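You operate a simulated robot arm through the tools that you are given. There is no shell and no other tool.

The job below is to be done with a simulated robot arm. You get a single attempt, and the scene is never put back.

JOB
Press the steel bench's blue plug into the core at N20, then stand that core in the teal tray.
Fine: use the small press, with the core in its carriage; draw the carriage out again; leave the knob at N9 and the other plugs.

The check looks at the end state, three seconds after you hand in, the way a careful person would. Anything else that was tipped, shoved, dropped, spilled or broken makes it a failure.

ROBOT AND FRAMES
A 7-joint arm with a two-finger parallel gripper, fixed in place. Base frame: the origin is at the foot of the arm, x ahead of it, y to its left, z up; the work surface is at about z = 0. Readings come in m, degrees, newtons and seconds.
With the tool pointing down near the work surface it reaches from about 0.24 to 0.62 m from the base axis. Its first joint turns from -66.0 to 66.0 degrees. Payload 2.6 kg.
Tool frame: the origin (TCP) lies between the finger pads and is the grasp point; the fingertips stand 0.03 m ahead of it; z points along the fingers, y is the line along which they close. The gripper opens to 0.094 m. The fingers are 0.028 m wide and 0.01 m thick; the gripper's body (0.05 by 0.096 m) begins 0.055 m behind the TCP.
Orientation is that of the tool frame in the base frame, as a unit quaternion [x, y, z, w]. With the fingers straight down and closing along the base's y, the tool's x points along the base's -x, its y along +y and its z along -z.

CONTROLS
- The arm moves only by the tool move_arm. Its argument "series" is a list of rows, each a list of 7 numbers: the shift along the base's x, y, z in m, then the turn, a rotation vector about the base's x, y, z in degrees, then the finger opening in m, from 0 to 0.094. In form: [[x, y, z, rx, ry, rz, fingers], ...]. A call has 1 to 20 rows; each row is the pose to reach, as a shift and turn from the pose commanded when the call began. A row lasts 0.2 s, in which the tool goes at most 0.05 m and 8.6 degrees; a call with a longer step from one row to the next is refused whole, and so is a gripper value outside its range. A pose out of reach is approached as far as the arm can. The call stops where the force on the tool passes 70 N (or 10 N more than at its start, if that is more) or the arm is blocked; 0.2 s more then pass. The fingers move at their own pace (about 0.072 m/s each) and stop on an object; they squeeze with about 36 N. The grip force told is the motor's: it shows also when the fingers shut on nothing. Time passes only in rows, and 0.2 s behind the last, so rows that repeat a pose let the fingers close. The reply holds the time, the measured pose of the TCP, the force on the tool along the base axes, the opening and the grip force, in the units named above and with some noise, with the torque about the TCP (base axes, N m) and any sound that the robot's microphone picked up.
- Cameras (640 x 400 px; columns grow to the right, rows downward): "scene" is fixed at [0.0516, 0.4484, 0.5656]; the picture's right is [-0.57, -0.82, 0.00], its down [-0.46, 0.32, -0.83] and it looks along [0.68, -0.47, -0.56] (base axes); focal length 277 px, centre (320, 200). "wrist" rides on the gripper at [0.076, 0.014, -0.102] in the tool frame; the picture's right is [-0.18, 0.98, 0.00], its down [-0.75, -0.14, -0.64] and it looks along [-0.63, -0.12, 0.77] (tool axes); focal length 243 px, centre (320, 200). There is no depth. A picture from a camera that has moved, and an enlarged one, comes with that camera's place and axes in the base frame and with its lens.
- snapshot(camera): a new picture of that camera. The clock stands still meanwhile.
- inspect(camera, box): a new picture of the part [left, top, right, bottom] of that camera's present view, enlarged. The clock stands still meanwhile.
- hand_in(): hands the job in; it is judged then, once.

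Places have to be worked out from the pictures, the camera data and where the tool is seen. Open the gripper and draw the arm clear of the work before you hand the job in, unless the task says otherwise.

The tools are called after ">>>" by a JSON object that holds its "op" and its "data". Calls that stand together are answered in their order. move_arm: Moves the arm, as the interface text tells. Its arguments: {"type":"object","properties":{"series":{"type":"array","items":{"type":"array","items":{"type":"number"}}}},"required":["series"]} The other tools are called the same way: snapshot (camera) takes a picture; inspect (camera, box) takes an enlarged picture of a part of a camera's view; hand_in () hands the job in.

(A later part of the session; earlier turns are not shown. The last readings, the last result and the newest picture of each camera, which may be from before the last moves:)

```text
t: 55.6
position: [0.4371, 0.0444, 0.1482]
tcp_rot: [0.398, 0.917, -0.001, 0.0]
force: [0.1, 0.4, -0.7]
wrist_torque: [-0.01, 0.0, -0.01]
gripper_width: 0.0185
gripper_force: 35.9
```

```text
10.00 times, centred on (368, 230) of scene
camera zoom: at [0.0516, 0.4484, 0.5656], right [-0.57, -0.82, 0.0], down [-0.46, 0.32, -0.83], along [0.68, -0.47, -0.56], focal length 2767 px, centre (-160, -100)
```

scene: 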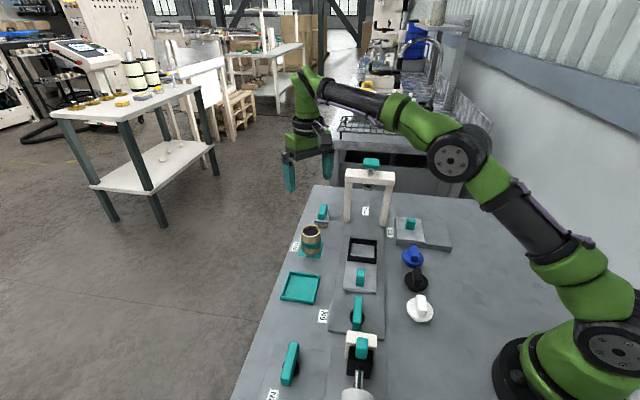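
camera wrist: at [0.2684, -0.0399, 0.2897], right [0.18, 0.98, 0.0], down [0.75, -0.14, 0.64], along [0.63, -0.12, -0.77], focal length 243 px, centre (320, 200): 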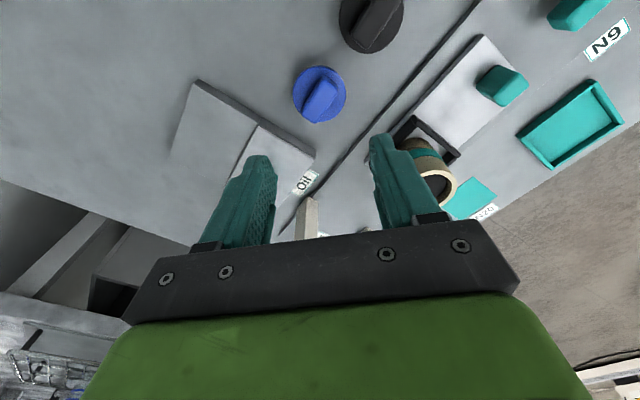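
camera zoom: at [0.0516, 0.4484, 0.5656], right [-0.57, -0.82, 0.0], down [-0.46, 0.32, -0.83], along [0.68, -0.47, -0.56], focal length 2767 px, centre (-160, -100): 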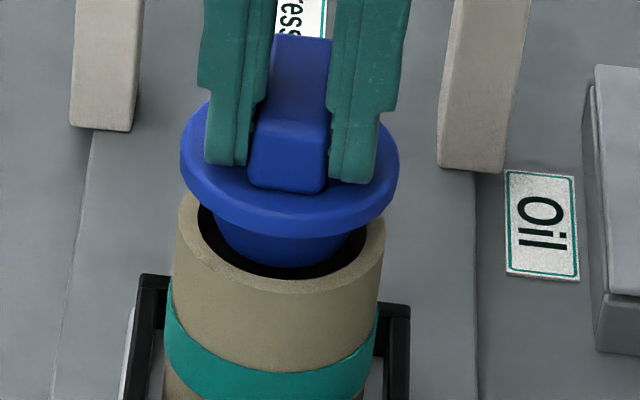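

>>> {"op": "move_arm", "data": {"series": [[0, 0, -0.002, 0, 0, 0, 0.01], [0, 0, -0.004, 0, 0, 0, 0.01], [0, 0, -0.004, 0, 0, 0, 0.01]]}}

>>> {"op": "inspect", "data": {"camera": "scene", "box": [336, 210, 400, 250]}}

```text
t: 56.4
position: [0.4369, 0.0455, 0.1432]
tcp_rot: [0.399, 0.917, 0.0, 0.0]
force: [0.1, 0.7, -1.1]
wrist_torque: [0.0, 0.0, -0.02]
gripper_width: 0.0187
gripper_force: 36.2
```

```text
10.00 times, centred on (368, 230) of scene
camera zoom: at [0.0516, 0.4484, 0.5656], right [-0.57, -0.82, 0.0], down [-0.46, 0.32, -0.83], along [0.68, -0.47, -0.56], focal length 2767 px, centre (-160, -100)
```

zoom: 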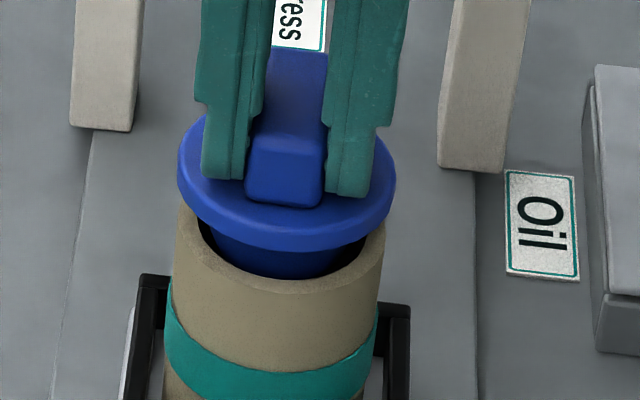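

The stub is going into the bore freely. Continuing in 2 mm steps.

>>> {"op": "move_arm", "data": {"series": [[0, 0, -0.002, 0, 0, 0, 0.01], [0, 0, -0.003, 0, 0, 0, 0.01], [0, 0, -0.003, 0, 0, 0, 0.01]]}}

>>> {"op": "inspect", "data": {"camera": "scene", "box": [336, 210, 400, 250]}}

>>> {"op": "inspect", "data": {"camera": "wrist", "box": [240, 70, 400, 170]}}

```text
t: 57.2
position: [0.4371, 0.0464, 0.1417]
tcp_rot: [0.398, 0.918, 0.002, 0.001]
force: [1.0, -1.1, 5.0]
wrist_torque: [-0.1, -0.03, -0.01]
gripper_width: 0.0186
gripper_force: 35.6
```

```text
10.00 times, centred on (368, 230) of scene
camera zoom: at [0.0516, 0.4484, 0.5656], right [-0.57, -0.82, 0.0], down [-0.46, 0.32, -0.83], along [0.68, -0.47, -0.56], focal length 2767 px, centre (-160, -100)
```

zoom: 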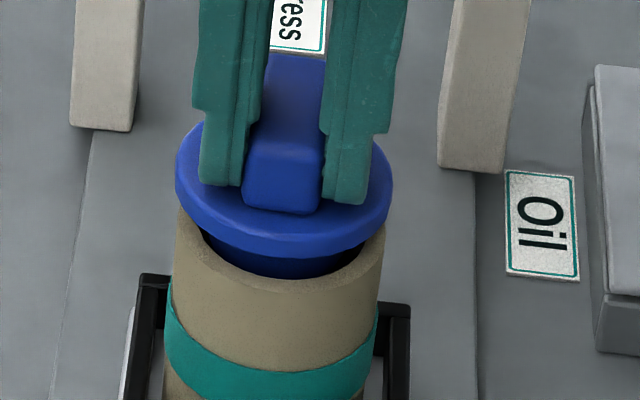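

```text
4.00 times, centred on (320, 120) of wrist
camera zoom: at [0.3964, 0.1125, 0.2444], right [0.84, 0.54, 0.0], down [0.41, -0.65, 0.64], along [0.35, -0.54, -0.77], focal length 970 px, centre (320, 520)
```

zoom: 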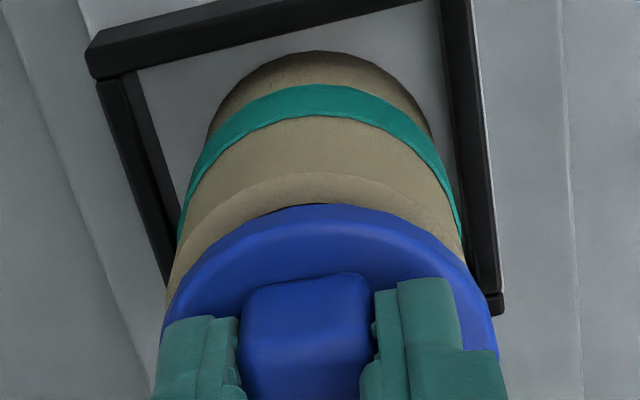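

Light contact (5 N) with the stub well inside the bore. I nudge about 1 mm in −y, where both views show the gap, and press down lightly to centre it.

>>> {"op": "move_arm", "data": {"series": [[0.0002, -0.0012, 0.0005, 0, 0, 0, 0.01], [0.0002, -0.0012, -0.001, 0, 0, 0, 0.01], [0.0002, -0.0012, -0.001, 0, 0, 0, 0.01]]}}

>>> {"op": "inspect", "data": {"camera": "scene", "box": [336, 210, 400, 250]}}

```text
t: 58.0
position: [0.4375, 0.0448, 0.1408]
tcp_rot: [0.398, 0.917, 0.0, 0.0]
force: [0.5, 1.7, 5.4]
wrist_torque: [0.1, -0.08, 0.01]
gripper_width: 0.0186
gripper_force: 36.1
```

```text
10.00 times, centred on (368, 230) of scene
camera zoom: at [0.0516, 0.4484, 0.5656], right [-0.57, -0.82, 0.0], down [-0.46, 0.32, -0.83], along [0.68, -0.47, -0.56], focal length 2767 px, centre (-160, -100)
```

zoom: 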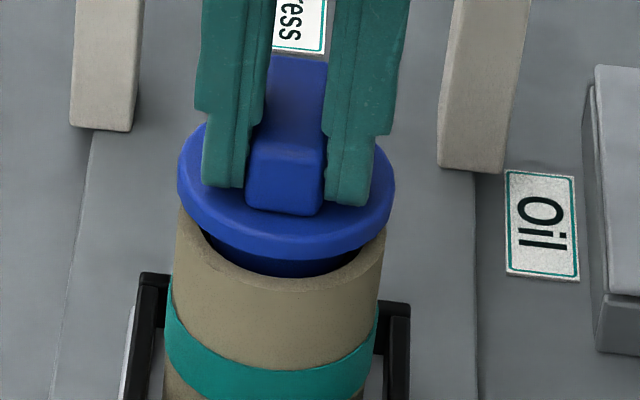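

The lateral force changed sign, so the plug is centred and resting in the bore mouth. I release it and rise.

>>> {"op": "move_arm", "data": {"series": [[0, 0.0005, 0, 0, 0, 0, 0.01], [0, 0.0005, 0, 0, 0, 0, 0.022], [0, 0.0005, 0, 0, 0, 0, 0.03], [0, 0.0005, 0, 0, 0, 0, 0.04], [0, 0.0005, 0, 0, 0, 0, 0.04]]}}

>>> {"op": "inspect", "data": {"camera": "scene", "box": [336, 210, 400, 250]}}

>>> {"op": "inspect", "data": {"camera": "wrist", "box": [220, 60, 420, 200]}}

```text
t: 59.2
position: [0.4381, 0.0451, 0.1402]
tcp_rot: [0.399, 0.917, 0.001, 0.0]
force: [0.2, 0.1, -0.2]
wrist_torque: [-0.02, 0.05, 0.03]
gripper_width: 0.0398
gripper_force: 0.0
```

```text
10.00 times, centred on (368, 230) of scene
camera zoom: at [0.0516, 0.4484, 0.5656], right [-0.57, -0.82, 0.0], down [-0.46, 0.32, -0.83], along [0.68, -0.47, -0.56], focal length 2767 px, centre (-160, -100)
```

zoom: 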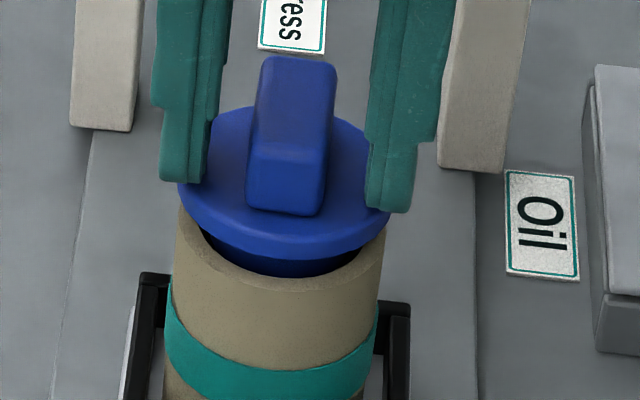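

```text
2.86 times, centred on (320, 130) of wrist
camera zoom: at [0.3966, 0.1118, 0.2433], right [0.84, 0.54, 0.0], down [0.41, -0.65, 0.64], along [0.34, -0.54, -0.77], focal length 693 px, centre (320, 400)
```

zoom: 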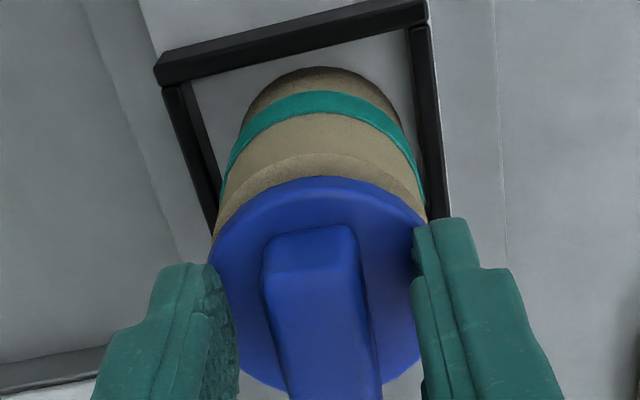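

The plug sits level in the core's mouth with its tab along the track. I rise clear and move over the carriage handle to see it from above.

>>> {"op": "move_arm", "data": {"series": [[0, 0, 0.02, 0, 0, 0, 0.045], [0, 0, 0.05, 0, 0, 0, 0.05], [0, 0, 0.08, 0, 0, 0, 0.05], [-0.025, 0.025, 0.08, 0, 0, 0, 0.05], [-0.05, 0.05, 0.08, 0, 0, 0, 0.05], [-0.075, 0.074, 0.08, 0, 0, 0, 0.05], [-0.075, 0.074, 0.08, 0, 0, 0, 0.05]]}}

>>> {"op": "snapshot", "data": {"camera": "wrist"}}

>>> {"op": "inspect", "data": {"camera": "scene", "box": [320, 200, 416, 260]}}

>>> {"op": "inspect", "data": {"camera": "scene", "box": [320, 260, 416, 320]}}

```text
t: 60.8
position: [0.3629, 0.1176, 0.221]
tcp_rot: [0.399, 0.917, 0.001, 0.0]
force: [-0.5, 0.3, -0.2]
wrist_torque: [0.0, -0.02, 0.02]
gripper_width: 0.0498
gripper_force: 0.1
```

```text
taken
camera wrist: at [0.321, 0.1845, 0.3236], right [0.84, 0.54, 0.0], down [0.41, -0.65, 0.64], along [0.34, -0.54, -0.77], focal length 243 px, centre (320, 200)
```

wrist: 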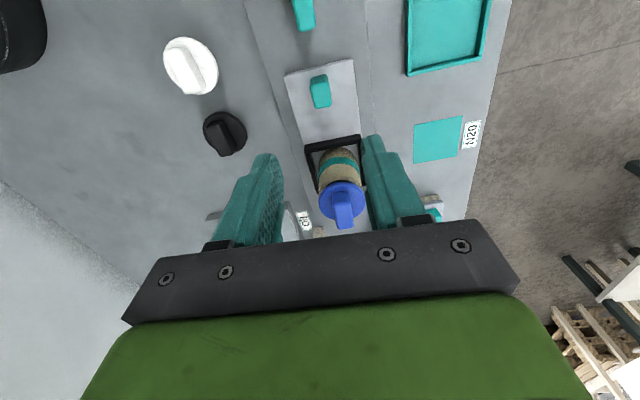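

```text
6.67 times, centred on (368, 230) of scene
camera zoom: at [0.0516, 0.4484, 0.5656], right [-0.57, -0.82, 0.0], down [-0.46, 0.32, -0.83], along [0.68, -0.47, -0.56], focal length 1845 px, centre (0, 0)
```

zoom: 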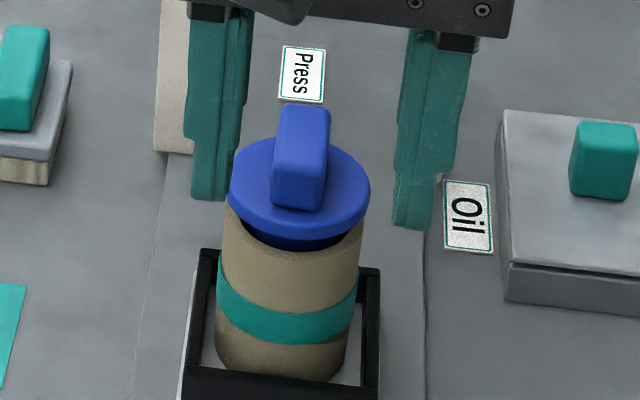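

```text
6.67 times, centred on (368, 290) of scene
camera zoom: at [0.0516, 0.4484, 0.5656], right [-0.57, -0.82, 0.0], down [-0.46, 0.32, -0.83], along [0.68, -0.47, -0.56], focal length 1845 px, centre (0, -400)
```

zoom: 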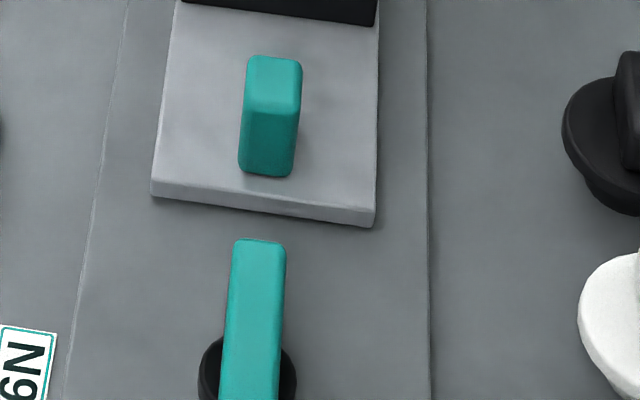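

The handle block is at about (0.364,0.116), top z≈0.053, standing on the carriage plate. I descend around it with the fingers across the track, tips about 6 mm above the plate.

>>> {"op": "move_arm", "data": {"series": [[0.0018, -0.0015, -0.04, 0, 0, 0, 0.05], [0.0018, -0.0015, -0.08, 0, 0, 0, 0.05], [0.0018, -0.0015, -0.115, 0, 0, 0, 0.05], [0.0018, -0.0015, -0.115, 0, 0, 0, 0.05]]}}

>>> {"op": "inspect", "data": {"camera": "wrist", "box": [200, 20, 440, 220]}}

>>> {"op": "inspect", "data": {"camera": "scene", "box": [310, 230, 422, 300]}}

```text
t: 61.8
position: [0.3651, 0.115, 0.1044]
tcp_rot: [0.399, 0.917, 0.0, 0.0]
force: [0.5, -0.2, -0.3]
wrist_torque: [-0.03, 0.03, 0.01]
gripper_width: 0.05
gripper_force: 0.1
```

```text
2.00 times, centred on (320, 120) of wrist
camera zoom: at [0.3236, 0.1821, 0.2079], right [0.84, 0.54, 0.0], down [0.41, -0.65, 0.64], along [0.34, -0.54, -0.77], focal length 485 px, centre (320, 360)
```

zoom: 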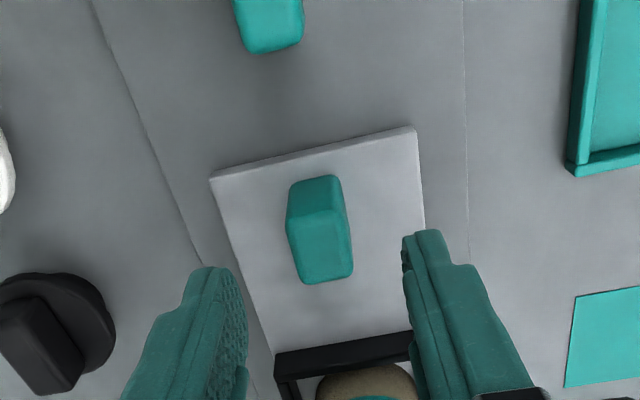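

```text
5.71 times, centred on (366, 265) of scene
camera zoom: at [0.0516, 0.4484, 0.5656], right [-0.57, -0.82, 0.0], down [-0.46, 0.32, -0.83], along [0.68, -0.47, -0.56], focal length 1581 px, centre (57, -171)
```

zoom: 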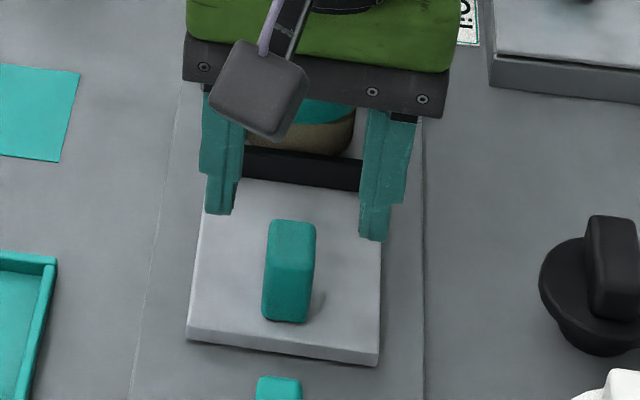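

The handle is centred between the fingers, and the yaw matches the carriage within about 1°. I shift 2 mm along the track, lower to grip height, and close.

>>> {"op": "move_arm", "data": {"series": [[0.0015, -0.0015, -0.02, 0, 0, 0, 0.05], [0.0015, -0.0015, -0.035, 0, 0, 0, 0.05], [0.0015, -0.0015, -0.043, 0, 0, 0, 0.05], [0.0015, -0.0015, -0.043, 0, 0, 0, 0.04], [0.0015, -0.0015, -0.043, 0, 0, 0, 0.025], [0.0015, -0.0015, -0.043, 0, 0, 0, 0.01], [0.0015, -0.0015, -0.043, 0, 0, 0, 0.01], [0.0015, -0.0015, -0.043, 0, 0, 0, 0.01]]}}

>>> {"op": "inspect", "data": {"camera": "wrist", "box": [200, 20, 440, 220]}}

>>> {"op": "inspect", "data": {"camera": "scene", "box": [310, 190, 422, 300]}}

```text
t: 63.6
position: [0.3666, 0.1131, 0.0619]
tcp_rot: [0.398, 0.917, -0.001, -0.001]
force: [-6.7, -5.5, -1.2]
wrist_torque: [0.07, 0.07, 0.94]
gripper_width: 0.0248
gripper_force: 44.6
```

```text
2.00 times, centred on (320, 120) of wrist
camera zoom: at [0.3249, 0.181, 0.1644], right [0.84, 0.54, 0.0], down [0.41, -0.65, 0.64], along [0.34, -0.54, -0.77], focal length 485 px, centre (320, 360)
```

zoom: 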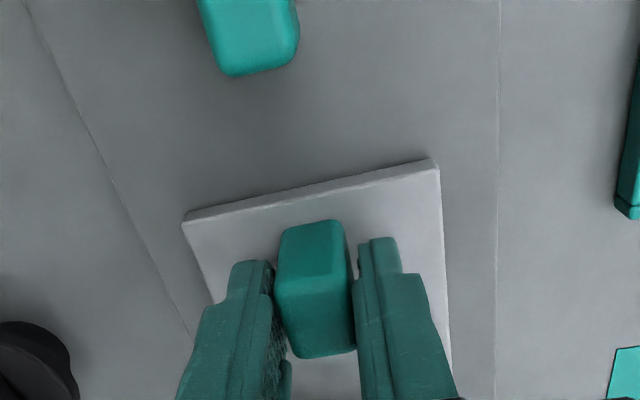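

```text
3.64 times, centred on (366, 245) of scene
camera zoom: at [0.0516, 0.4484, 0.5656], right [-0.57, -0.82, 0.0], down [-0.46, 0.32, -0.83], along [0.68, -0.47, -0.56], focal length 1006 px, centre (153, 36)
```

zoom: 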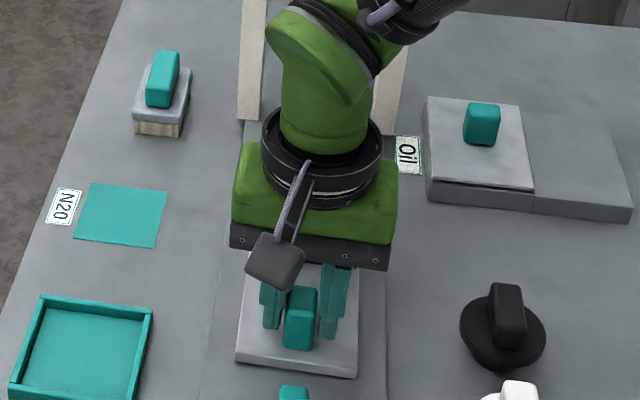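

The handle is held (0.0248), but the guided carriage pushes back with ~9 N sideways and 0.9 N·m of yaw. I relax by shifting 1 mm and turning +1.5°.

>>> {"op": "move_arm", "data": {"series": [[-0.0008, -0.0007, 0, 0, 0, 1.5, 0.01], [-0.0008, -0.0007, 0, 0, 0, 1.5, 0.01]]}}

```text
t: 64.2
position: [0.3668, 0.114, 0.0608]
tcp_rot: [0.386, 0.922, 0.0, 0.0]
force: [2.9, 1.5, -14.1]
wrist_torque: [-0.29, -0.23, 0.14]
gripper_width: 0.0245
gripper_force: 45.1
```

Sideways load and yaw torque are nearly gone; a 14 N downward pull remains, so I lower 1 mm and then begin pushing the carriage slowly toward the press.

>>> {"op": "move_arm", "data": {"series": [[0.0003, 0.0002, -0.001, 0, 0, 0.2, 0.01], [0.0003, 0.0002, -0.001, 0, 0, 0.2, 0.01]]}}

```text
t: 64.8
position: [0.3662, 0.1152, 0.0602]
tcp_rot: [0.385, 0.923, 0.0, 0.001]
force: [3.8, 0.1, -3.8]
wrist_torque: [0.5, 0.51, 0.06]
gripper_width: 0.0243
gripper_force: 44.0
```

Loads are small now, and the handle's alignment gives the track direction as −45.3°. I push 15 mm and check the forces.

>>> {"op": "move_arm", "data": {"series": [[0.0035, -0.0036, 0, 0, 0, 0, 0.01], [0.007, -0.0071, 0, 0, 0, 0, 0.01], [0.0105, -0.0107, 0, 0, 0, 0, 0.01], [0.0105, -0.0107, 0, 0, 0, 0, 0.01]]}}

>>> {"op": "inspect", "data": {"camera": "scene", "box": [310, 190, 422, 300]}}

```text
t: 65.8
position: [0.3763, 0.1044, 0.0606]
tcp_rot: [0.384, 0.923, 0.0, 0.001]
force: [2.5, 4.0, 2.1]
wrist_torque: [0.41, 0.45, 0.47]
gripper_width: 0.0245
gripper_force: 45.1
```

```text
3.64 times, centred on (366, 245) of scene
camera zoom: at [0.0516, 0.4484, 0.5656], right [-0.57, -0.82, 0.0], down [-0.46, 0.32, -0.83], along [0.68, -0.47, -0.56], focal length 1006 px, centre (153, 36)
```

zoom: 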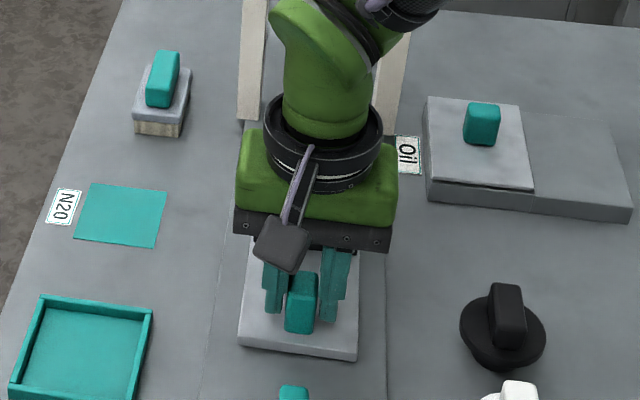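

The carriage slides smoothly. I push on another 60 mm gently, following the slight sideways load.

>>> {"op": "move_arm", "data": {"series": [[0.0043, -0.0042, 0, 0, 0, 0, 0.01], [0.0086, -0.0084, 0, 0, 0, 0, 0.01], [0.0129, -0.0126, 0, 0, 0, 0, 0.01], [0.0172, -0.0168, 0, 0, 0, 0, 0.01], [0.0215, -0.021, 0, 0, 0, 0, 0.01], [0.0258, -0.0252, 0, 0, 0, 0, 0.01], [0.0301, -0.0294, 0, 0, 0, 0, 0.01], [0.0344, -0.0336, 0, 0, 0, 0, 0.01], [0.0387, -0.0378, 0, 0, 0, 0, 0.01], [0.043, -0.042, 0, 0, 0, 0, 0.01], [0.043, -0.042, 0, 0, 0, 0, 0.01]]}}

>>> {"op": "snapshot", "data": {"camera": "scene"}}

>>> {"op": "snapshot", "data": {"camera": "wrist"}}

```text
t: 68.2
position: [0.4178, 0.0613, 0.0615]
tcp_rot: [0.386, 0.922, -0.001, 0.0]
force: [-14.7, -13.2, 8.8]
wrist_torque: [0.89, 0.9, 0.36]
gripper_width: 0.0243
gripper_force: 44.9
```

```text
taken
```

scene: 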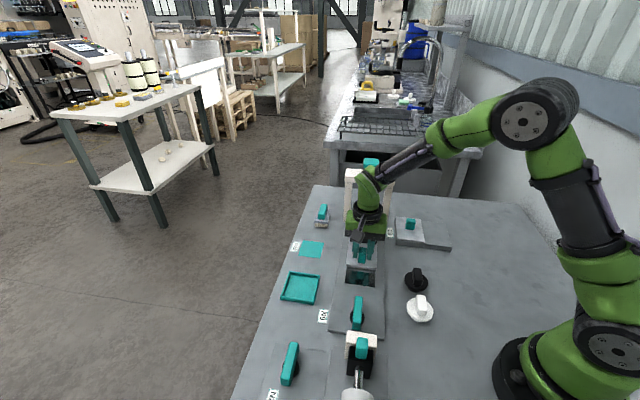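

```text
taken
camera wrist: at [0.3762, 0.1273, 0.1645], right [0.83, 0.56, 0.0], down [0.43, -0.64, 0.64], along [0.36, -0.53, -0.77], focal length 243 px, centre (320, 200)
```

wrist: 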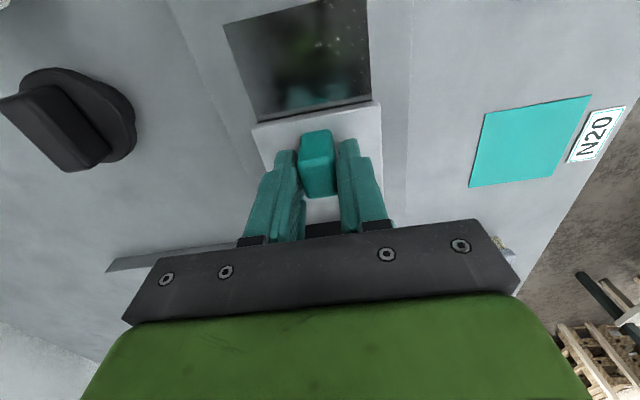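

The sideways load shows the track direction really is −45.3°. I correct by 1 mm and push 25 mm further, stopping before the plug reaches the ram so I can check the clearance.

>>> {"op": "move_arm", "data": {"series": [[-0.0007, -0.0007, 0, 0, 0, 0, 0.01], [0.0028, -0.0043, 0, 0, 0, 0, 0.01], [0.0063, -0.0078, 0, 0, 0, 0, 0.01], [0.0098, -0.0114, 0, 0, 0, 0, 0.01], [0.0133, -0.0149, 0, 0, 0, 0, 0.01], [0.0169, -0.0185, 0, 0, 0, 0, 0.01], [0.0169, -0.0185, 0, 0, 0, 0, 0.01]]}}

>>> {"op": "snapshot", "data": {"camera": "scene"}}

>>> {"op": "snapshot", "data": {"camera": "wrist"}}

```text
t: 69.8
position: [0.4371, 0.0445, 0.061]
tcp_rot: [0.384, 0.923, 0.0, 0.0]
force: [-8.8, -7.6, 3.7]
wrist_torque: [0.14, 0.18, 0.41]
gripper_width: 0.0243
gripper_force: 45.3
```

```text
taken
```

scene: 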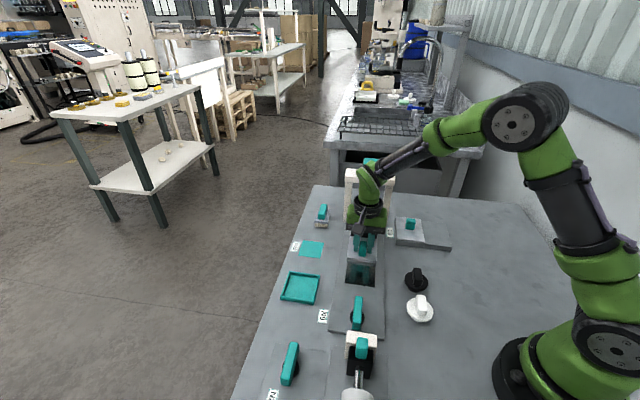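

```text
taken
camera wrist: at [0.3929, 0.1097, 0.1644], right [0.83, 0.56, 0.0], down [0.43, -0.63, 0.64], along [0.36, -0.53, -0.77], focal length 243 px, centre (320, 200)
```

wrist: 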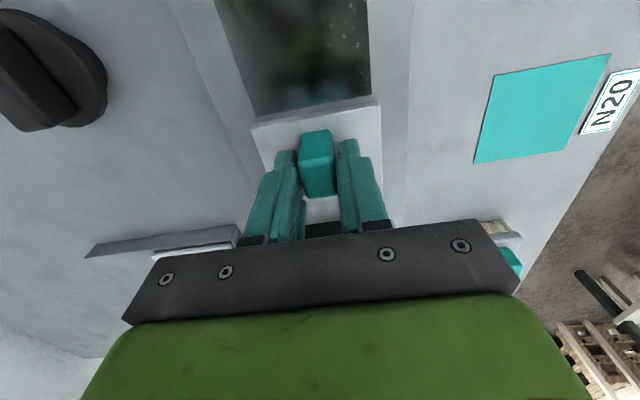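

About 100 mm travelled. I relieve the side load, release the handle, and lift and withdraw to view the plug against the ram.

>>> {"op": "move_arm", "data": {"series": [[-0.0005, -0.0005, 0, 0, 0, 0, 0.01], [-0.0005, -0.0005, 0, 0, 0, 0, 0.03], [-0.0005, -0.0005, 0, 0, 0, 0, 0.045], [-0.0005, -0.0005, 0.03, 0, 0, 0, 0.05], [-0.0005, -0.0005, 0.07, 0, 0, 0, 0.05], [-0.02, 0.01, 0.1, 0, 0, 0, 0.05], [-0.06, 0.01, 0.11, 0, 0, 0, 0.05], [-0.1, 0.0, 0.12, 0, 0, 0, 0.05], [-0.14, -0.01, 0.13, 0, 0, 0, 0.05], [-0.14, -0.01, 0.13, 0, 0, 0, 0.05]]}}

>>> {"op": "snapshot", "data": {"camera": "scene"}}

>>> {"op": "inspect", "data": {"camera": "scene", "box": [320, 150, 416, 250]}}

```text
t: 72.0
position: [0.2935, 0.0348, 0.1901]
tcp_rot: [0.385, 0.923, 0.001, 0.0]
force: [-0.5, 0.0, 0.6]
wrist_torque: [-0.03, 0.0, 0.01]
gripper_width: 0.0499
gripper_force: 0.0
```

```text
taken
```

scene: 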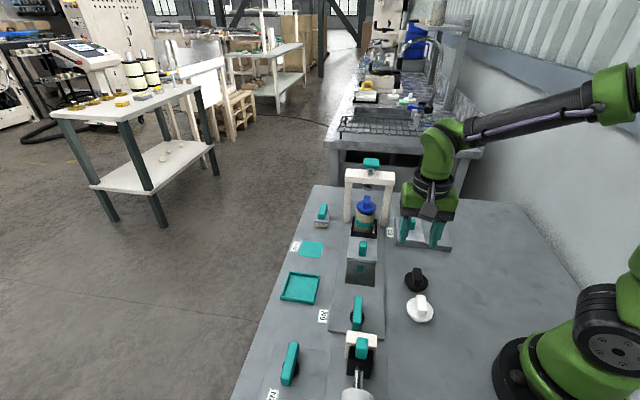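

```text
4.00 times, centred on (368, 200) of scene
camera zoom: at [0.0516, 0.4484, 0.5656], right [-0.57, -0.82, 0.0], down [-0.46, 0.32, -0.83], along [0.68, -0.47, -0.56], focal length 1107 px, centre (128, 200)
```

zoom: 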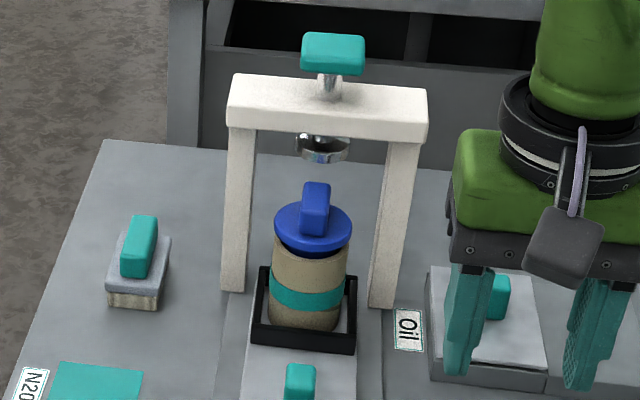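

Tab top computes to z≈0.1315 and the ram's underside to about 0.136, so there should be a few millimetres of clearance. I go back to the handle to push the rest in short, force-checked stages.

>>> {"op": "move_arm", "data": {"series": [[0.04, 0.01, -0.01, 0, 0, 0, 0.05], [0.08, 0.01, -0.02, 0, 0, 0, 0.05], [0.12, 0.02, -0.03, 0, 0, 0, 0.05], [0.14, 0.01, -0.06, 0, 0, 0, 0.05], [0.14, 0.01, -0.1, 0, 0, 0, 0.05], [0.14, 0.01, -0.12, 0, 0, 0, 0.05], [0.14, 0.01, -0.13, 0, 0, 0, 0.05], [0.14, 0.01, -0.13, 0, 0, 0, 0.035], [0.14, 0.01, -0.13, 0, 0, 0, 0.02], [0.14, 0.01, -0.13, 0, 0, 0, 0.01], [0.14, 0.01, -0.13, 0, 0, 0, 0.01]]}}

```text
t: 74.4
position: [0.435, 0.0455, 0.0604]
tcp_rot: [0.385, 0.923, 0.0, 0.001]
force: [2.1, 1.5, -8.2]
wrist_torque: [-0.31, -0.37, 0.36]
gripper_width: 0.0246
gripper_force: 45.1
```

Gripped again with low loads. Push 12 mm.

>>> {"op": "move_arm", "data": {"series": [[0.0021, -0.0021, -0.0005, 0, 0, 0, 0.01], [0.0042, -0.0043, -0.0005, 0, 0, 0, 0.01], [0.0063, -0.0064, -0.0005, 0, 0, 0, 0.01], [0.0084, -0.0085, -0.0005, 0, 0, 0, 0.01], [0.0084, -0.0085, -0.0005, 0, 0, 0, 0.01]]}}

```text
t: 75.6
position: [0.4442, 0.0365, 0.0608]
tcp_rot: [0.385, 0.923, 0.001, 0.0]
force: [0.6, 3.6, -5.0]
wrist_torque: [-0.22, -0.13, 0.74]
gripper_width: 0.0243
gripper_force: 45.3
```

>>> {"op": "move_arm", "data": {"series": [[0.0016, -0.0016, 0, 0, 0, 0.3, 0.01], [0.0032, -0.0032, 0, 0, 0, 0.5, 0.01], [0.0049, -0.0048, 0, 0, 0, 0.5, 0.01], [0.0065, -0.0064, 0, 0, 0, 0.5, 0.01], [0.0065, -0.0064, 0, 0, 0, 0.5, 0.01]]}}

>>> {"op": "snapshot", "data": {"camera": "scene"}}

```text
t: 76.8
position: [0.4526, 0.0277, 0.0608]
tcp_rot: [0.381, 0.925, 0.0, -0.001]
force: [3.5, 3.9, -9.6]
wrist_torque: [0.05, -0.02, -0.53]
gripper_width: 0.0243
gripper_force: 45.3
```

```text
taken
```

scene: 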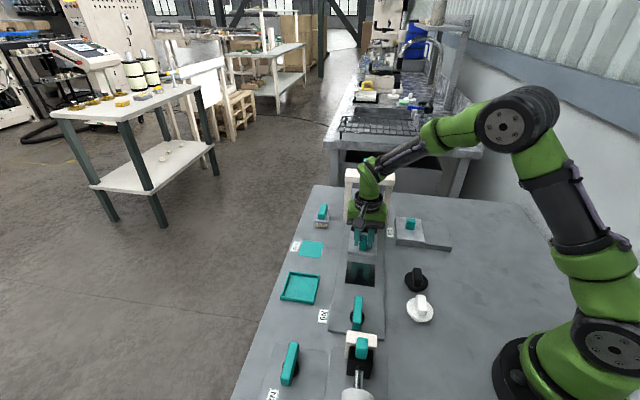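

No resistance along the track, and the tab should already be overlapping the ram disc, so it clears. I continue in small steps looking for the end stop.

>>> {"op": "move_arm", "data": {"series": [[0.0018, -0.0018, 0, 0, 0, -0.2, 0.01], [0.0035, -0.0036, 0, 0, 0, -0.2, 0.01], [0.0053, -0.0053, 0, 0, 0, -0.2, 0.01], [0.007, -0.0071, 0, 0, 0, -0.2, 0.01], [0.007, -0.0071, 0, 0, 0, -0.2, 0.01]]}}

```text
t: 78.0
position: [0.46, 0.0229, 0.0612]
tcp_rot: [0.383, 0.924, 0.001, 0.002]
force: [0.9, 1.5, 4.2]
wrist_torque: [0.95, 0.98, 0.17]
gripper_width: 0.0245
gripper_force: 44.9
```

>>> {"op": "move_arm", "data": {"series": [[0.0014, -0.0014, 0, 0, 0, 0, 0.01], [0.0028, -0.0028, 0, 0, 0, 0, 0.01], [0.0042, -0.0043, 0, 0, 0, 0, 0.01], [0.0056, -0.0057, 0, 0, 0, 0, 0.01], [0.0056, -0.0057, 0, 0, 0, 0, 0.01]]}}

```text
t: 79.2
position: [0.465, 0.0164, 0.0604]
tcp_rot: [0.382, 0.924, 0.001, 0.0]
force: [6.5, 7.2, -4.4]
wrist_torque: [-0.05, -0.11, -0.36]
gripper_width: 0.0245
gripper_force: 45.2
```

>>> {"op": "move_arm", "data": {"series": [[0.0018, -0.0011, 0, 0, 0, 0, 0.01], [0.0032, -0.0025, 0, 0, 0, 0, 0.01], [0.0046, -0.0039, 0, 0, 0, 0, 0.01], [0.0046, -0.0039, 0, 0, 0, 0, 0.01]]}}

```text
t: 80.2
position: [0.469, 0.013, 0.0602]
tcp_rot: [0.382, 0.924, -0.001, -0.001]
force: [4.9, 5.0, -2.9]
wrist_torque: [-0.31, -0.2, 0.11]
gripper_width: 0.0245
gripper_force: 44.6
```

>>> {"op": "move_arm", "data": {"series": [[0.0016, -0.0012, 0, 0, 0, 0, 0.01], [0.003, -0.0026, 0, 0, 0, 0, 0.01], [0.0044, -0.004, 0, 0, 0, 0, 0.01], [0.0044, -0.004, 0, 0, 0, 0, 0.01]]}}

```text
t: 81.2
position: [0.4709, 0.0093, 0.0619]
tcp_rot: [0.382, 0.924, 0.001, -0.001]
force: [-15.5, 10.2, 11.2]
wrist_torque: [-0.72, -0.64, 0.11]
gripper_width: 0.0246
gripper_force: 45.1
```

An 18 N reaction along the track appears after about 148 mm of travel, as expected for the end stop. I release the handle, lift and withdraw to check the core under the ram.

>>> {"op": "move_arm", "data": {"series": [[-0.0004, 0.0004, 0, 0, 0, 0, 0.01], [-0.0004, 0.0004, 0, 0, 0, 0, 0.03], [-0.0004, 0.0004, 0, 0, 0, 0, 0.045], [-0.0004, 0.0004, 0.03, 0, 0, 0, 0.05], [-0.0004, 0.0004, 0.07, 0, 0, 0, 0.05], [-0.02, 0.01, 0.1, 0, 0, 0, 0.05], [-0.06, 0.01, 0.11, 0, 0, 0, 0.05], [-0.1, 0.0, 0.12, 0, 0, 0, 0.05], [-0.14, -0.01, 0.13, 0, 0, 0, 0.05], [-0.17, -0.01, 0.13, 0, 0, 0, 0.05], [-0.17, -0.01, 0.13, 0, 0, 0, 0.05]]}}

>>> {"op": "inspect", "data": {"camera": "scene", "box": [320, 145, 416, 245]}}

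>>> {"op": "inspect", "data": {"camera": "scene", "box": [340, 165, 404, 205]}}

```text
t: 83.6
position: [0.3031, -0.0021, 0.191]
tcp_rot: [0.382, 0.924, 0.0, -0.001]
force: [-0.3, -0.8, 1.1]
wrist_torque: [0.03, 0.0, 0.03]
gripper_width: 0.0503
gripper_force: 0.1
```

```text
4.00 times, centred on (368, 195) of scene
camera zoom: at [0.0516, 0.4484, 0.5656], right [-0.57, -0.82, 0.0], down [-0.46, 0.32, -0.83], along [0.68, -0.47, -0.56], focal length 1107 px, centre (128, 220)
```

zoom: 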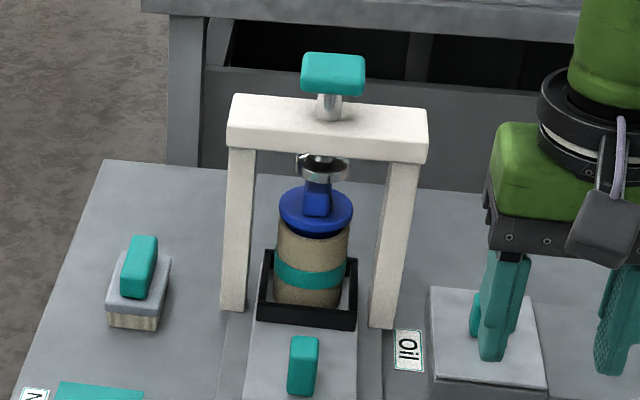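

```text
10.00 times, centred on (372, 185) of scene
camera zoom: at [0.0516, 0.4484, 0.5656], right [-0.57, -0.82, 0.0], down [-0.46, 0.32, -0.83], along [0.68, -0.47, -0.56], focal length 2767 px, centre (-200, 350)
```

zoom: 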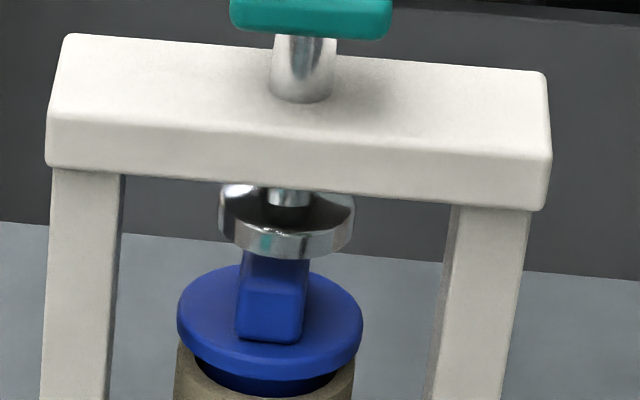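

The core stands upright under the ram with the tab just below the disc; the core is at about (0.542,−0.062) and the knob's top at about z=0.222. I move above the knob with closed fingers to press it down.

>>> {"op": "move_arm", "data": {"series": [[0.0, 0.0, 0.04, 0, 0, 0, 0.03], [0.01, 0.0, 0.08, 0, 0, 0, 0.01], [0.04, -0.01, 0.11, 0, 0, 0, 0.0], [0.085, -0.021, 0.112, 0, 0, 0, 0.0], [0.13, -0.033, 0.112, 0, 0, 0, 0.0], [0.175, -0.045, 0.112, 0, 0, 0, 0.0], [0.21, -0.054, 0.112, 0, 0, 0, 0.0], [0.238, -0.061, 0.112, 0, 0, 0, 0.0], [0.238, -0.061, 0.112, 0, 0, 0, 0.0]]}}

>>> {"op": "snapshot", "data": {"camera": "wrist"}}

>>> {"op": "inspect", "data": {"camera": "scene", "box": [320, 110, 416, 210]}}

```text
t: 85.6
position: [0.5395, -0.0616, 0.3016]
tcp_rot: [0.383, 0.924, 0.0, -0.001]
force: [0.1, 0.0, 0.6]
wrist_torque: [0.02, -0.02, -0.04]
gripper_width: 0.0
gripper_force: 33.3
```

```text
taken
camera wrist: at [0.4965, 0.0023, 0.4054], right [0.82, 0.57, 0.0], down [0.43, -0.63, 0.64], along [0.36, -0.53, -0.77], focal length 243 px, centre (320, 200)
```

wrist: 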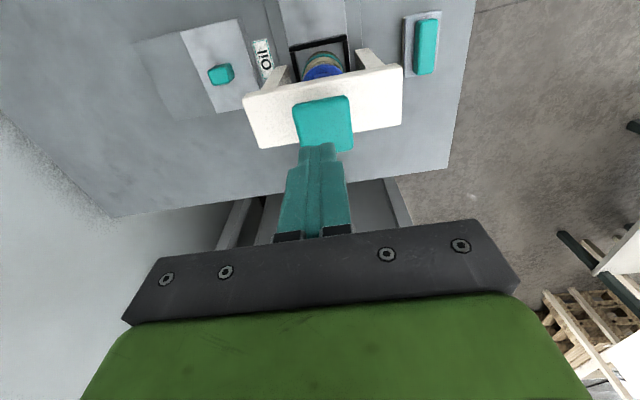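

```text
4.00 times, centred on (368, 160) of scene
camera zoom: at [0.0516, 0.4484, 0.5656], right [-0.57, -0.82, 0.0], down [-0.46, 0.32, -0.83], along [0.68, -0.47, -0.56], focal length 1107 px, centre (128, 360)
```

zoom: 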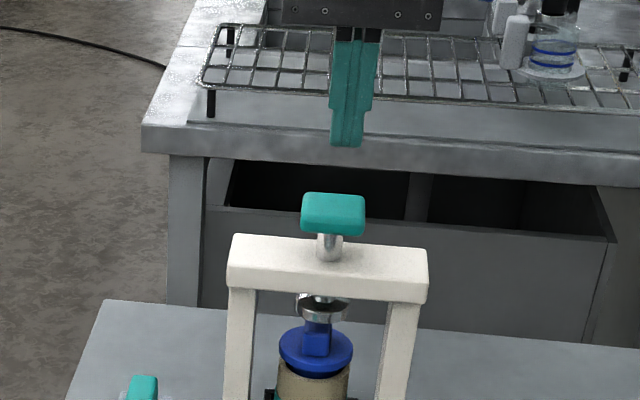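

The knob is about (1,3.5) mm from the tool axis. I centre on it and lower to just above its top.

>>> {"op": "move_arm", "data": {"series": [[0.001, 0.003, -0.015, 0, 0, 0, 0.0], [0.001, 0.003, -0.03, 0, 0, 0, 0.0], [0.001, 0.003, -0.042, 0, 0, 0, 0.0], [0.001, 0.003, -0.042, 0, 0, 0, 0.0]]}}

>>> {"op": "inspect", "data": {"camera": "wrist", "box": [240, 60, 400, 200]}}

>>> {"op": "inspect", "data": {"camera": "scene", "box": [320, 130, 416, 200]}}

```text
t: 86.6
position: [0.5413, -0.0585, 0.2592]
tcp_rot: [0.382, 0.924, 0.001, 0.0]
force: [0.2, 0.0, -0.3]
wrist_torque: [0.0, -0.03, -0.02]
gripper_width: 0.0
gripper_force: 32.7
```

```text
2.86 times, centred on (320, 130) of wrist
camera zoom: at [0.4974, 0.0066, 0.3635], right [0.82, 0.57, 0.0], down [0.43, -0.63, 0.64], along [0.36, -0.53, -0.77], focal length 693 px, centre (320, 400)
```

zoom: 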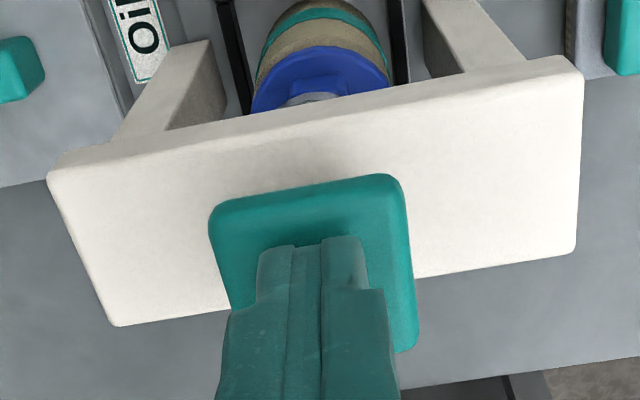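

```text
5.71 times, centred on (368, 165) of scene
camera zoom: at [0.0516, 0.4484, 0.5656], right [-0.57, -0.82, 0.0], down [-0.46, 0.32, -0.83], along [0.68, -0.47, -0.56], focal length 1581 px, centre (46, 400)
```

zoom: 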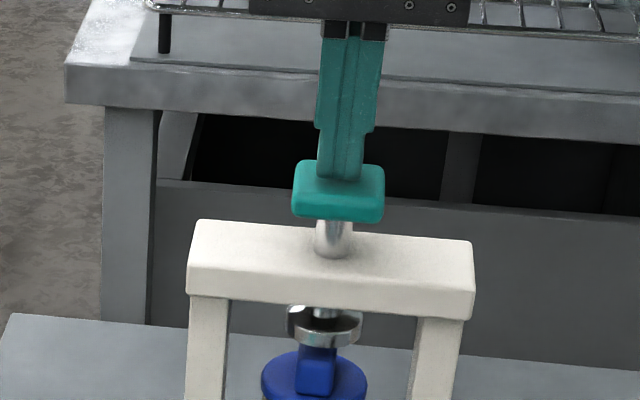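

The fingertips are over the knob. I lower in 2–3 mm steps to find contact and then press.

>>> {"op": "move_arm", "data": {"series": [[0, 0, -0.003, 0, 0, 0, 0.0], [0, 0, -0.006, 0, 0, 0, 0.0], [0, 0, -0.009, 0, 0, 0, 0.0], [0, 0, -0.009, 0, 0, 0, 0.0]]}}

```text
t: 87.6
position: [0.5418, -0.0599, 0.2515]
tcp_rot: [0.383, 0.924, 0.0, 0.001]
force: [-0.1, -1.0, 1.7]
wrist_torque: [-0.04, 0.05, 0.0]
gripper_width: 0.0
gripper_force: 32.8
```

>>> {"op": "move_arm", "data": {"series": [[0, 0, -0.002, 0, 0, 0, 0.0], [0, 0, -0.004, 0, 0, 0, 0.0], [0, 0, -0.006, 0, 0, 0, 0.0], [0, 0, -0.006, 0, 0, 0, 0.0]]}}

>>> {"op": "inspect", "data": {"camera": "scene", "box": [320, 140, 416, 210]}}

```text
t: 88.6
position: [0.5422, -0.0586, 0.2472]
tcp_rot: [0.383, 0.924, 0.001, 0.0]
force: [-1.0, 1.3, 2.6]
wrist_torque: [-0.04, -0.01, -0.02]
gripper_width: 0.0001
gripper_force: 33.3
```

```text
5.71 times, centred on (368, 175) of scene
camera zoom: at [0.0516, 0.4484, 0.5656], right [-0.57, -0.82, 0.0], down [-0.46, 0.32, -0.83], along [0.68, -0.47, -0.56], focal length 1581 px, centre (46, 343)
```

zoom: 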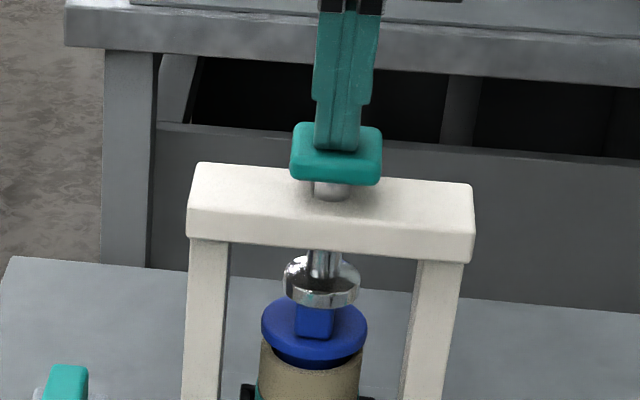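

The ram moves down freely with a light return force (2.6 N). I keep pressing.

>>> {"op": "move_arm", "data": {"series": [[0, 0, -0.002, 0, 0, 0, 0.0], [0, 0, -0.004, 0, 0, 0, 0.0], [0, 0, -0.004, 0, 0, 0, 0.0]]}}

>>> {"op": "inspect", "data": {"camera": "scene", "box": [340, 165, 404, 215]}}

```text
t: 89.4
position: [0.5415, -0.0585, 0.2429]
tcp_rot: [0.382, 0.924, 0.001, 0.0]
force: [-2.2, 2.4, 7.8]
wrist_torque: [0.1, 0.12, 0.02]
gripper_width: 0.0002
gripper_force: 33.6
```

```text
8.00 times, centred on (372, 190) of scene
camera zoom: at [0.0515, 0.4485, 0.5656], right [-0.57, -0.82, 0.0], down [-0.46, 0.32, -0.83], along [0.68, -0.47, -0.56], focal length 2214 px, centre (-96, 280)
```

zoom: 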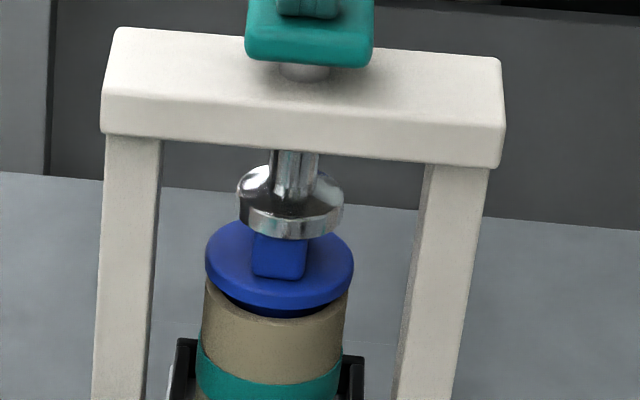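

Contact with the tab begins (8 N). I press further in 1–2 mm steps.

>>> {"op": "move_arm", "data": {"series": [[0, 0, -0.001, 0, 0, 0, 0.0], [0, 0, -0.002, 0, 0, 0, 0.0], [0, 0, -0.003, 0, 0, 0, 0.0], [0, 0, -0.003, 0, 0, 0, 0.0]]}}

>>> {"op": "inspect", "data": {"camera": "scene", "box": [340, 165, 404, 215]}}

```text
t: 90.4
position: [0.5416, -0.0599, 0.2388]
tcp_rot: [0.381, 0.924, 0.0, 0.0]
force: [0.3, 3.2, 8.7]
wrist_torque: [0.1, -0.05, 0.04]
gripper_width: 0.0001
gripper_force: 32.7
```

```text
8.00 times, centred on (372, 190) of scene
camera zoom: at [0.0516, 0.4485, 0.5656], right [-0.57, -0.82, 0.0], down [-0.46, 0.32, -0.83], along [0.68, -0.47, -0.56], focal length 2214 px, centre (-96, 280)
```

zoom: 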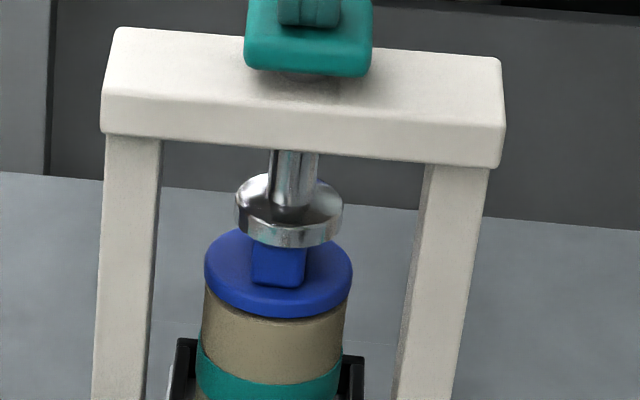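

The flange is nearly down on the rim, with only 9 N so far. I continue until it seats firmly.

>>> {"op": "move_arm", "data": {"series": [[0, 0, -0.001, 0, 0, 0, 0.0], [0, 0, -0.002, 0, 0, 0, 0.0], [0, 0, -0.002, 0, 0, 0, 0.0]]}}

>>> {"op": "inspect", "data": {"camera": "scene", "box": [340, 165, 404, 215]}}

```text
t: 91.2
position: [0.5421, -0.0589, 0.2367]
tcp_rot: [0.383, 0.924, 0.0, 0.0]
force: [-1.6, 2.2, 8.6]
wrist_torque: [0.07, 0.04, -0.01]
gripper_width: 0.0
gripper_force: 33.0
```

```text
8.00 times, centred on (372, 190) of scene
camera zoom: at [0.0516, 0.4485, 0.5656], right [-0.57, -0.82, 0.0], down [-0.46, 0.32, -0.83], along [0.68, -0.47, -0.56], focal length 2214 px, centre (-96, 280)
```

zoom: 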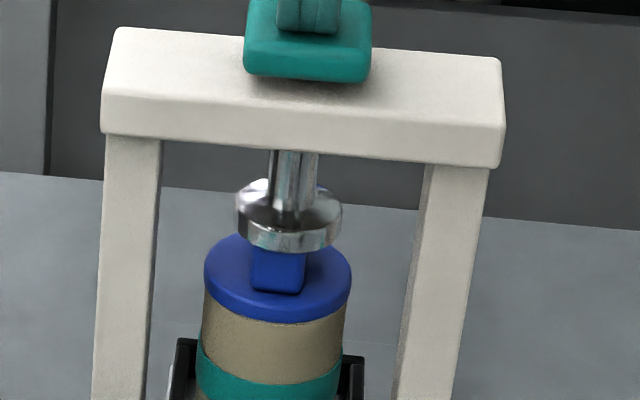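

>>> {"op": "move_arm", "data": {"series": [[0, 0, -0.001, 0, 0, 0, 0.0], [0, 0, -0.002, 0, 0, 0, 0.0], [0, 0, -0.002, 0, 0, 0, 0.0]]}}

>>> {"op": "inspect", "data": {"camera": "scene", "box": [340, 165, 404, 215]}}

```text
t: 92.0
position: [0.541, -0.0592, 0.2351]
tcp_rot: [0.383, 0.924, 0.001, 0.002]
force: [-1.4, 0.6, 17.7]
wrist_torque: [0.16, 0.24, -0.18]
gripper_width: 0.0001
gripper_force: 33.3
```

```text
8.00 times, centred on (372, 190) of scene
camera zoom: at [0.0515, 0.4485, 0.5656], right [-0.57, -0.82, 0.0], down [-0.46, 0.32, -0.83], along [0.68, -0.47, -0.56], focal length 2214 px, centre (-96, 280)
```

zoom: 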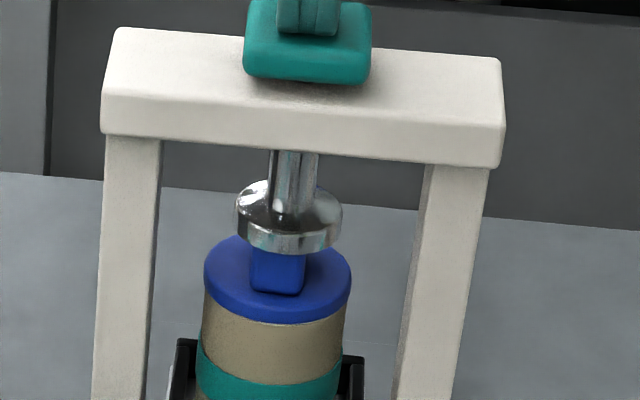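

The force is rising (18 N), with the flange apparently on the rim. I press harder to make sure it is seated.

>>> {"op": "move_arm", "data": {"series": [[0, 0, -0.001, 0, 0, 0, 0.0], [0, 0, -0.002, 0, 0, 0, 0.0], [0, 0, -0.003, 0, 0, 0, 0.0], [0, 0, -0.003, 0, 0, 0, 0.0], [0, 0, -0.003, 0, 0, 0, 0.0]]}}

>>> {"op": "inspect", "data": {"camera": "scene", "box": [340, 165, 404, 215]}}

```text
t: 93.2
position: [0.5426, -0.0591, 0.2358]
tcp_rot: [0.383, 0.924, 0.001, 0.004]
force: [-14.9, 1.2, 32.7]
wrist_torque: [0.29, 0.74, 0.04]
gripper_width: 0.0001
gripper_force: 33.1
```

```text
8.00 times, centred on (372, 190) of scene
camera zoom: at [0.0514, 0.4485, 0.5656], right [-0.57, -0.82, 0.0], down [-0.46, 0.32, -0.83], along [0.68, -0.47, -0.56], focal length 2214 px, centre (-96, 280)
```

zoom: 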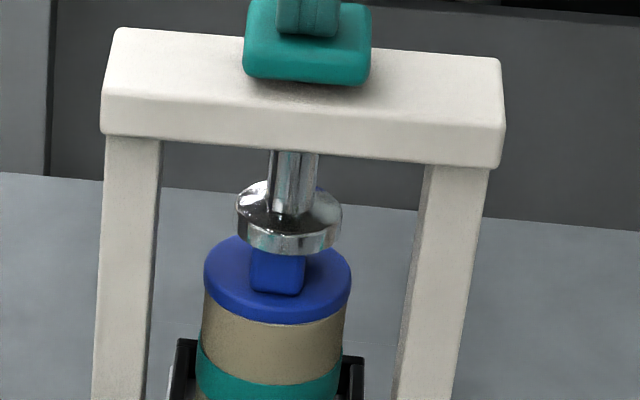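

No further movement under 33 N. One more firm push to about 50 N, listening for any sound.

>>> {"op": "move_arm", "data": {"series": [[0, 0, -0.001, 0, 0, 0, 0.0], [0, 0, -0.002, 0, 0, 0, 0.0], [0, 0, -0.003, 0, 0, 0, 0.0], [0, 0, -0.003, 0, 0, 0, 0.0]]}}

>>> {"op": "inspect", "data": {"camera": "scene", "box": [340, 180, 404, 220]}}

```text
t: 94.2
position: [0.5423, -0.0594, 0.2356]
tcp_rot: [0.383, 0.924, 0.003, 0.006]
force: [-17.6, 0.8, 44.0]
wrist_torque: [0.39, 0.91, 0.14]
gripper_width: 0.0
gripper_force: 33.1
```

```text
10.00 times, centred on (372, 200) of scene
camera zoom: at [0.0513, 0.4485, 0.5656], right [-0.57, -0.82, 0.0], down [-0.46, 0.32, -0.83], along [0.68, -0.47, -0.56], focal length 2767 px, centre (-200, 200)
```

zoom: 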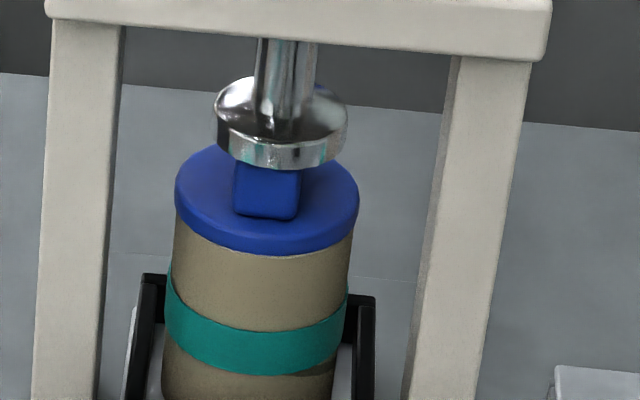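

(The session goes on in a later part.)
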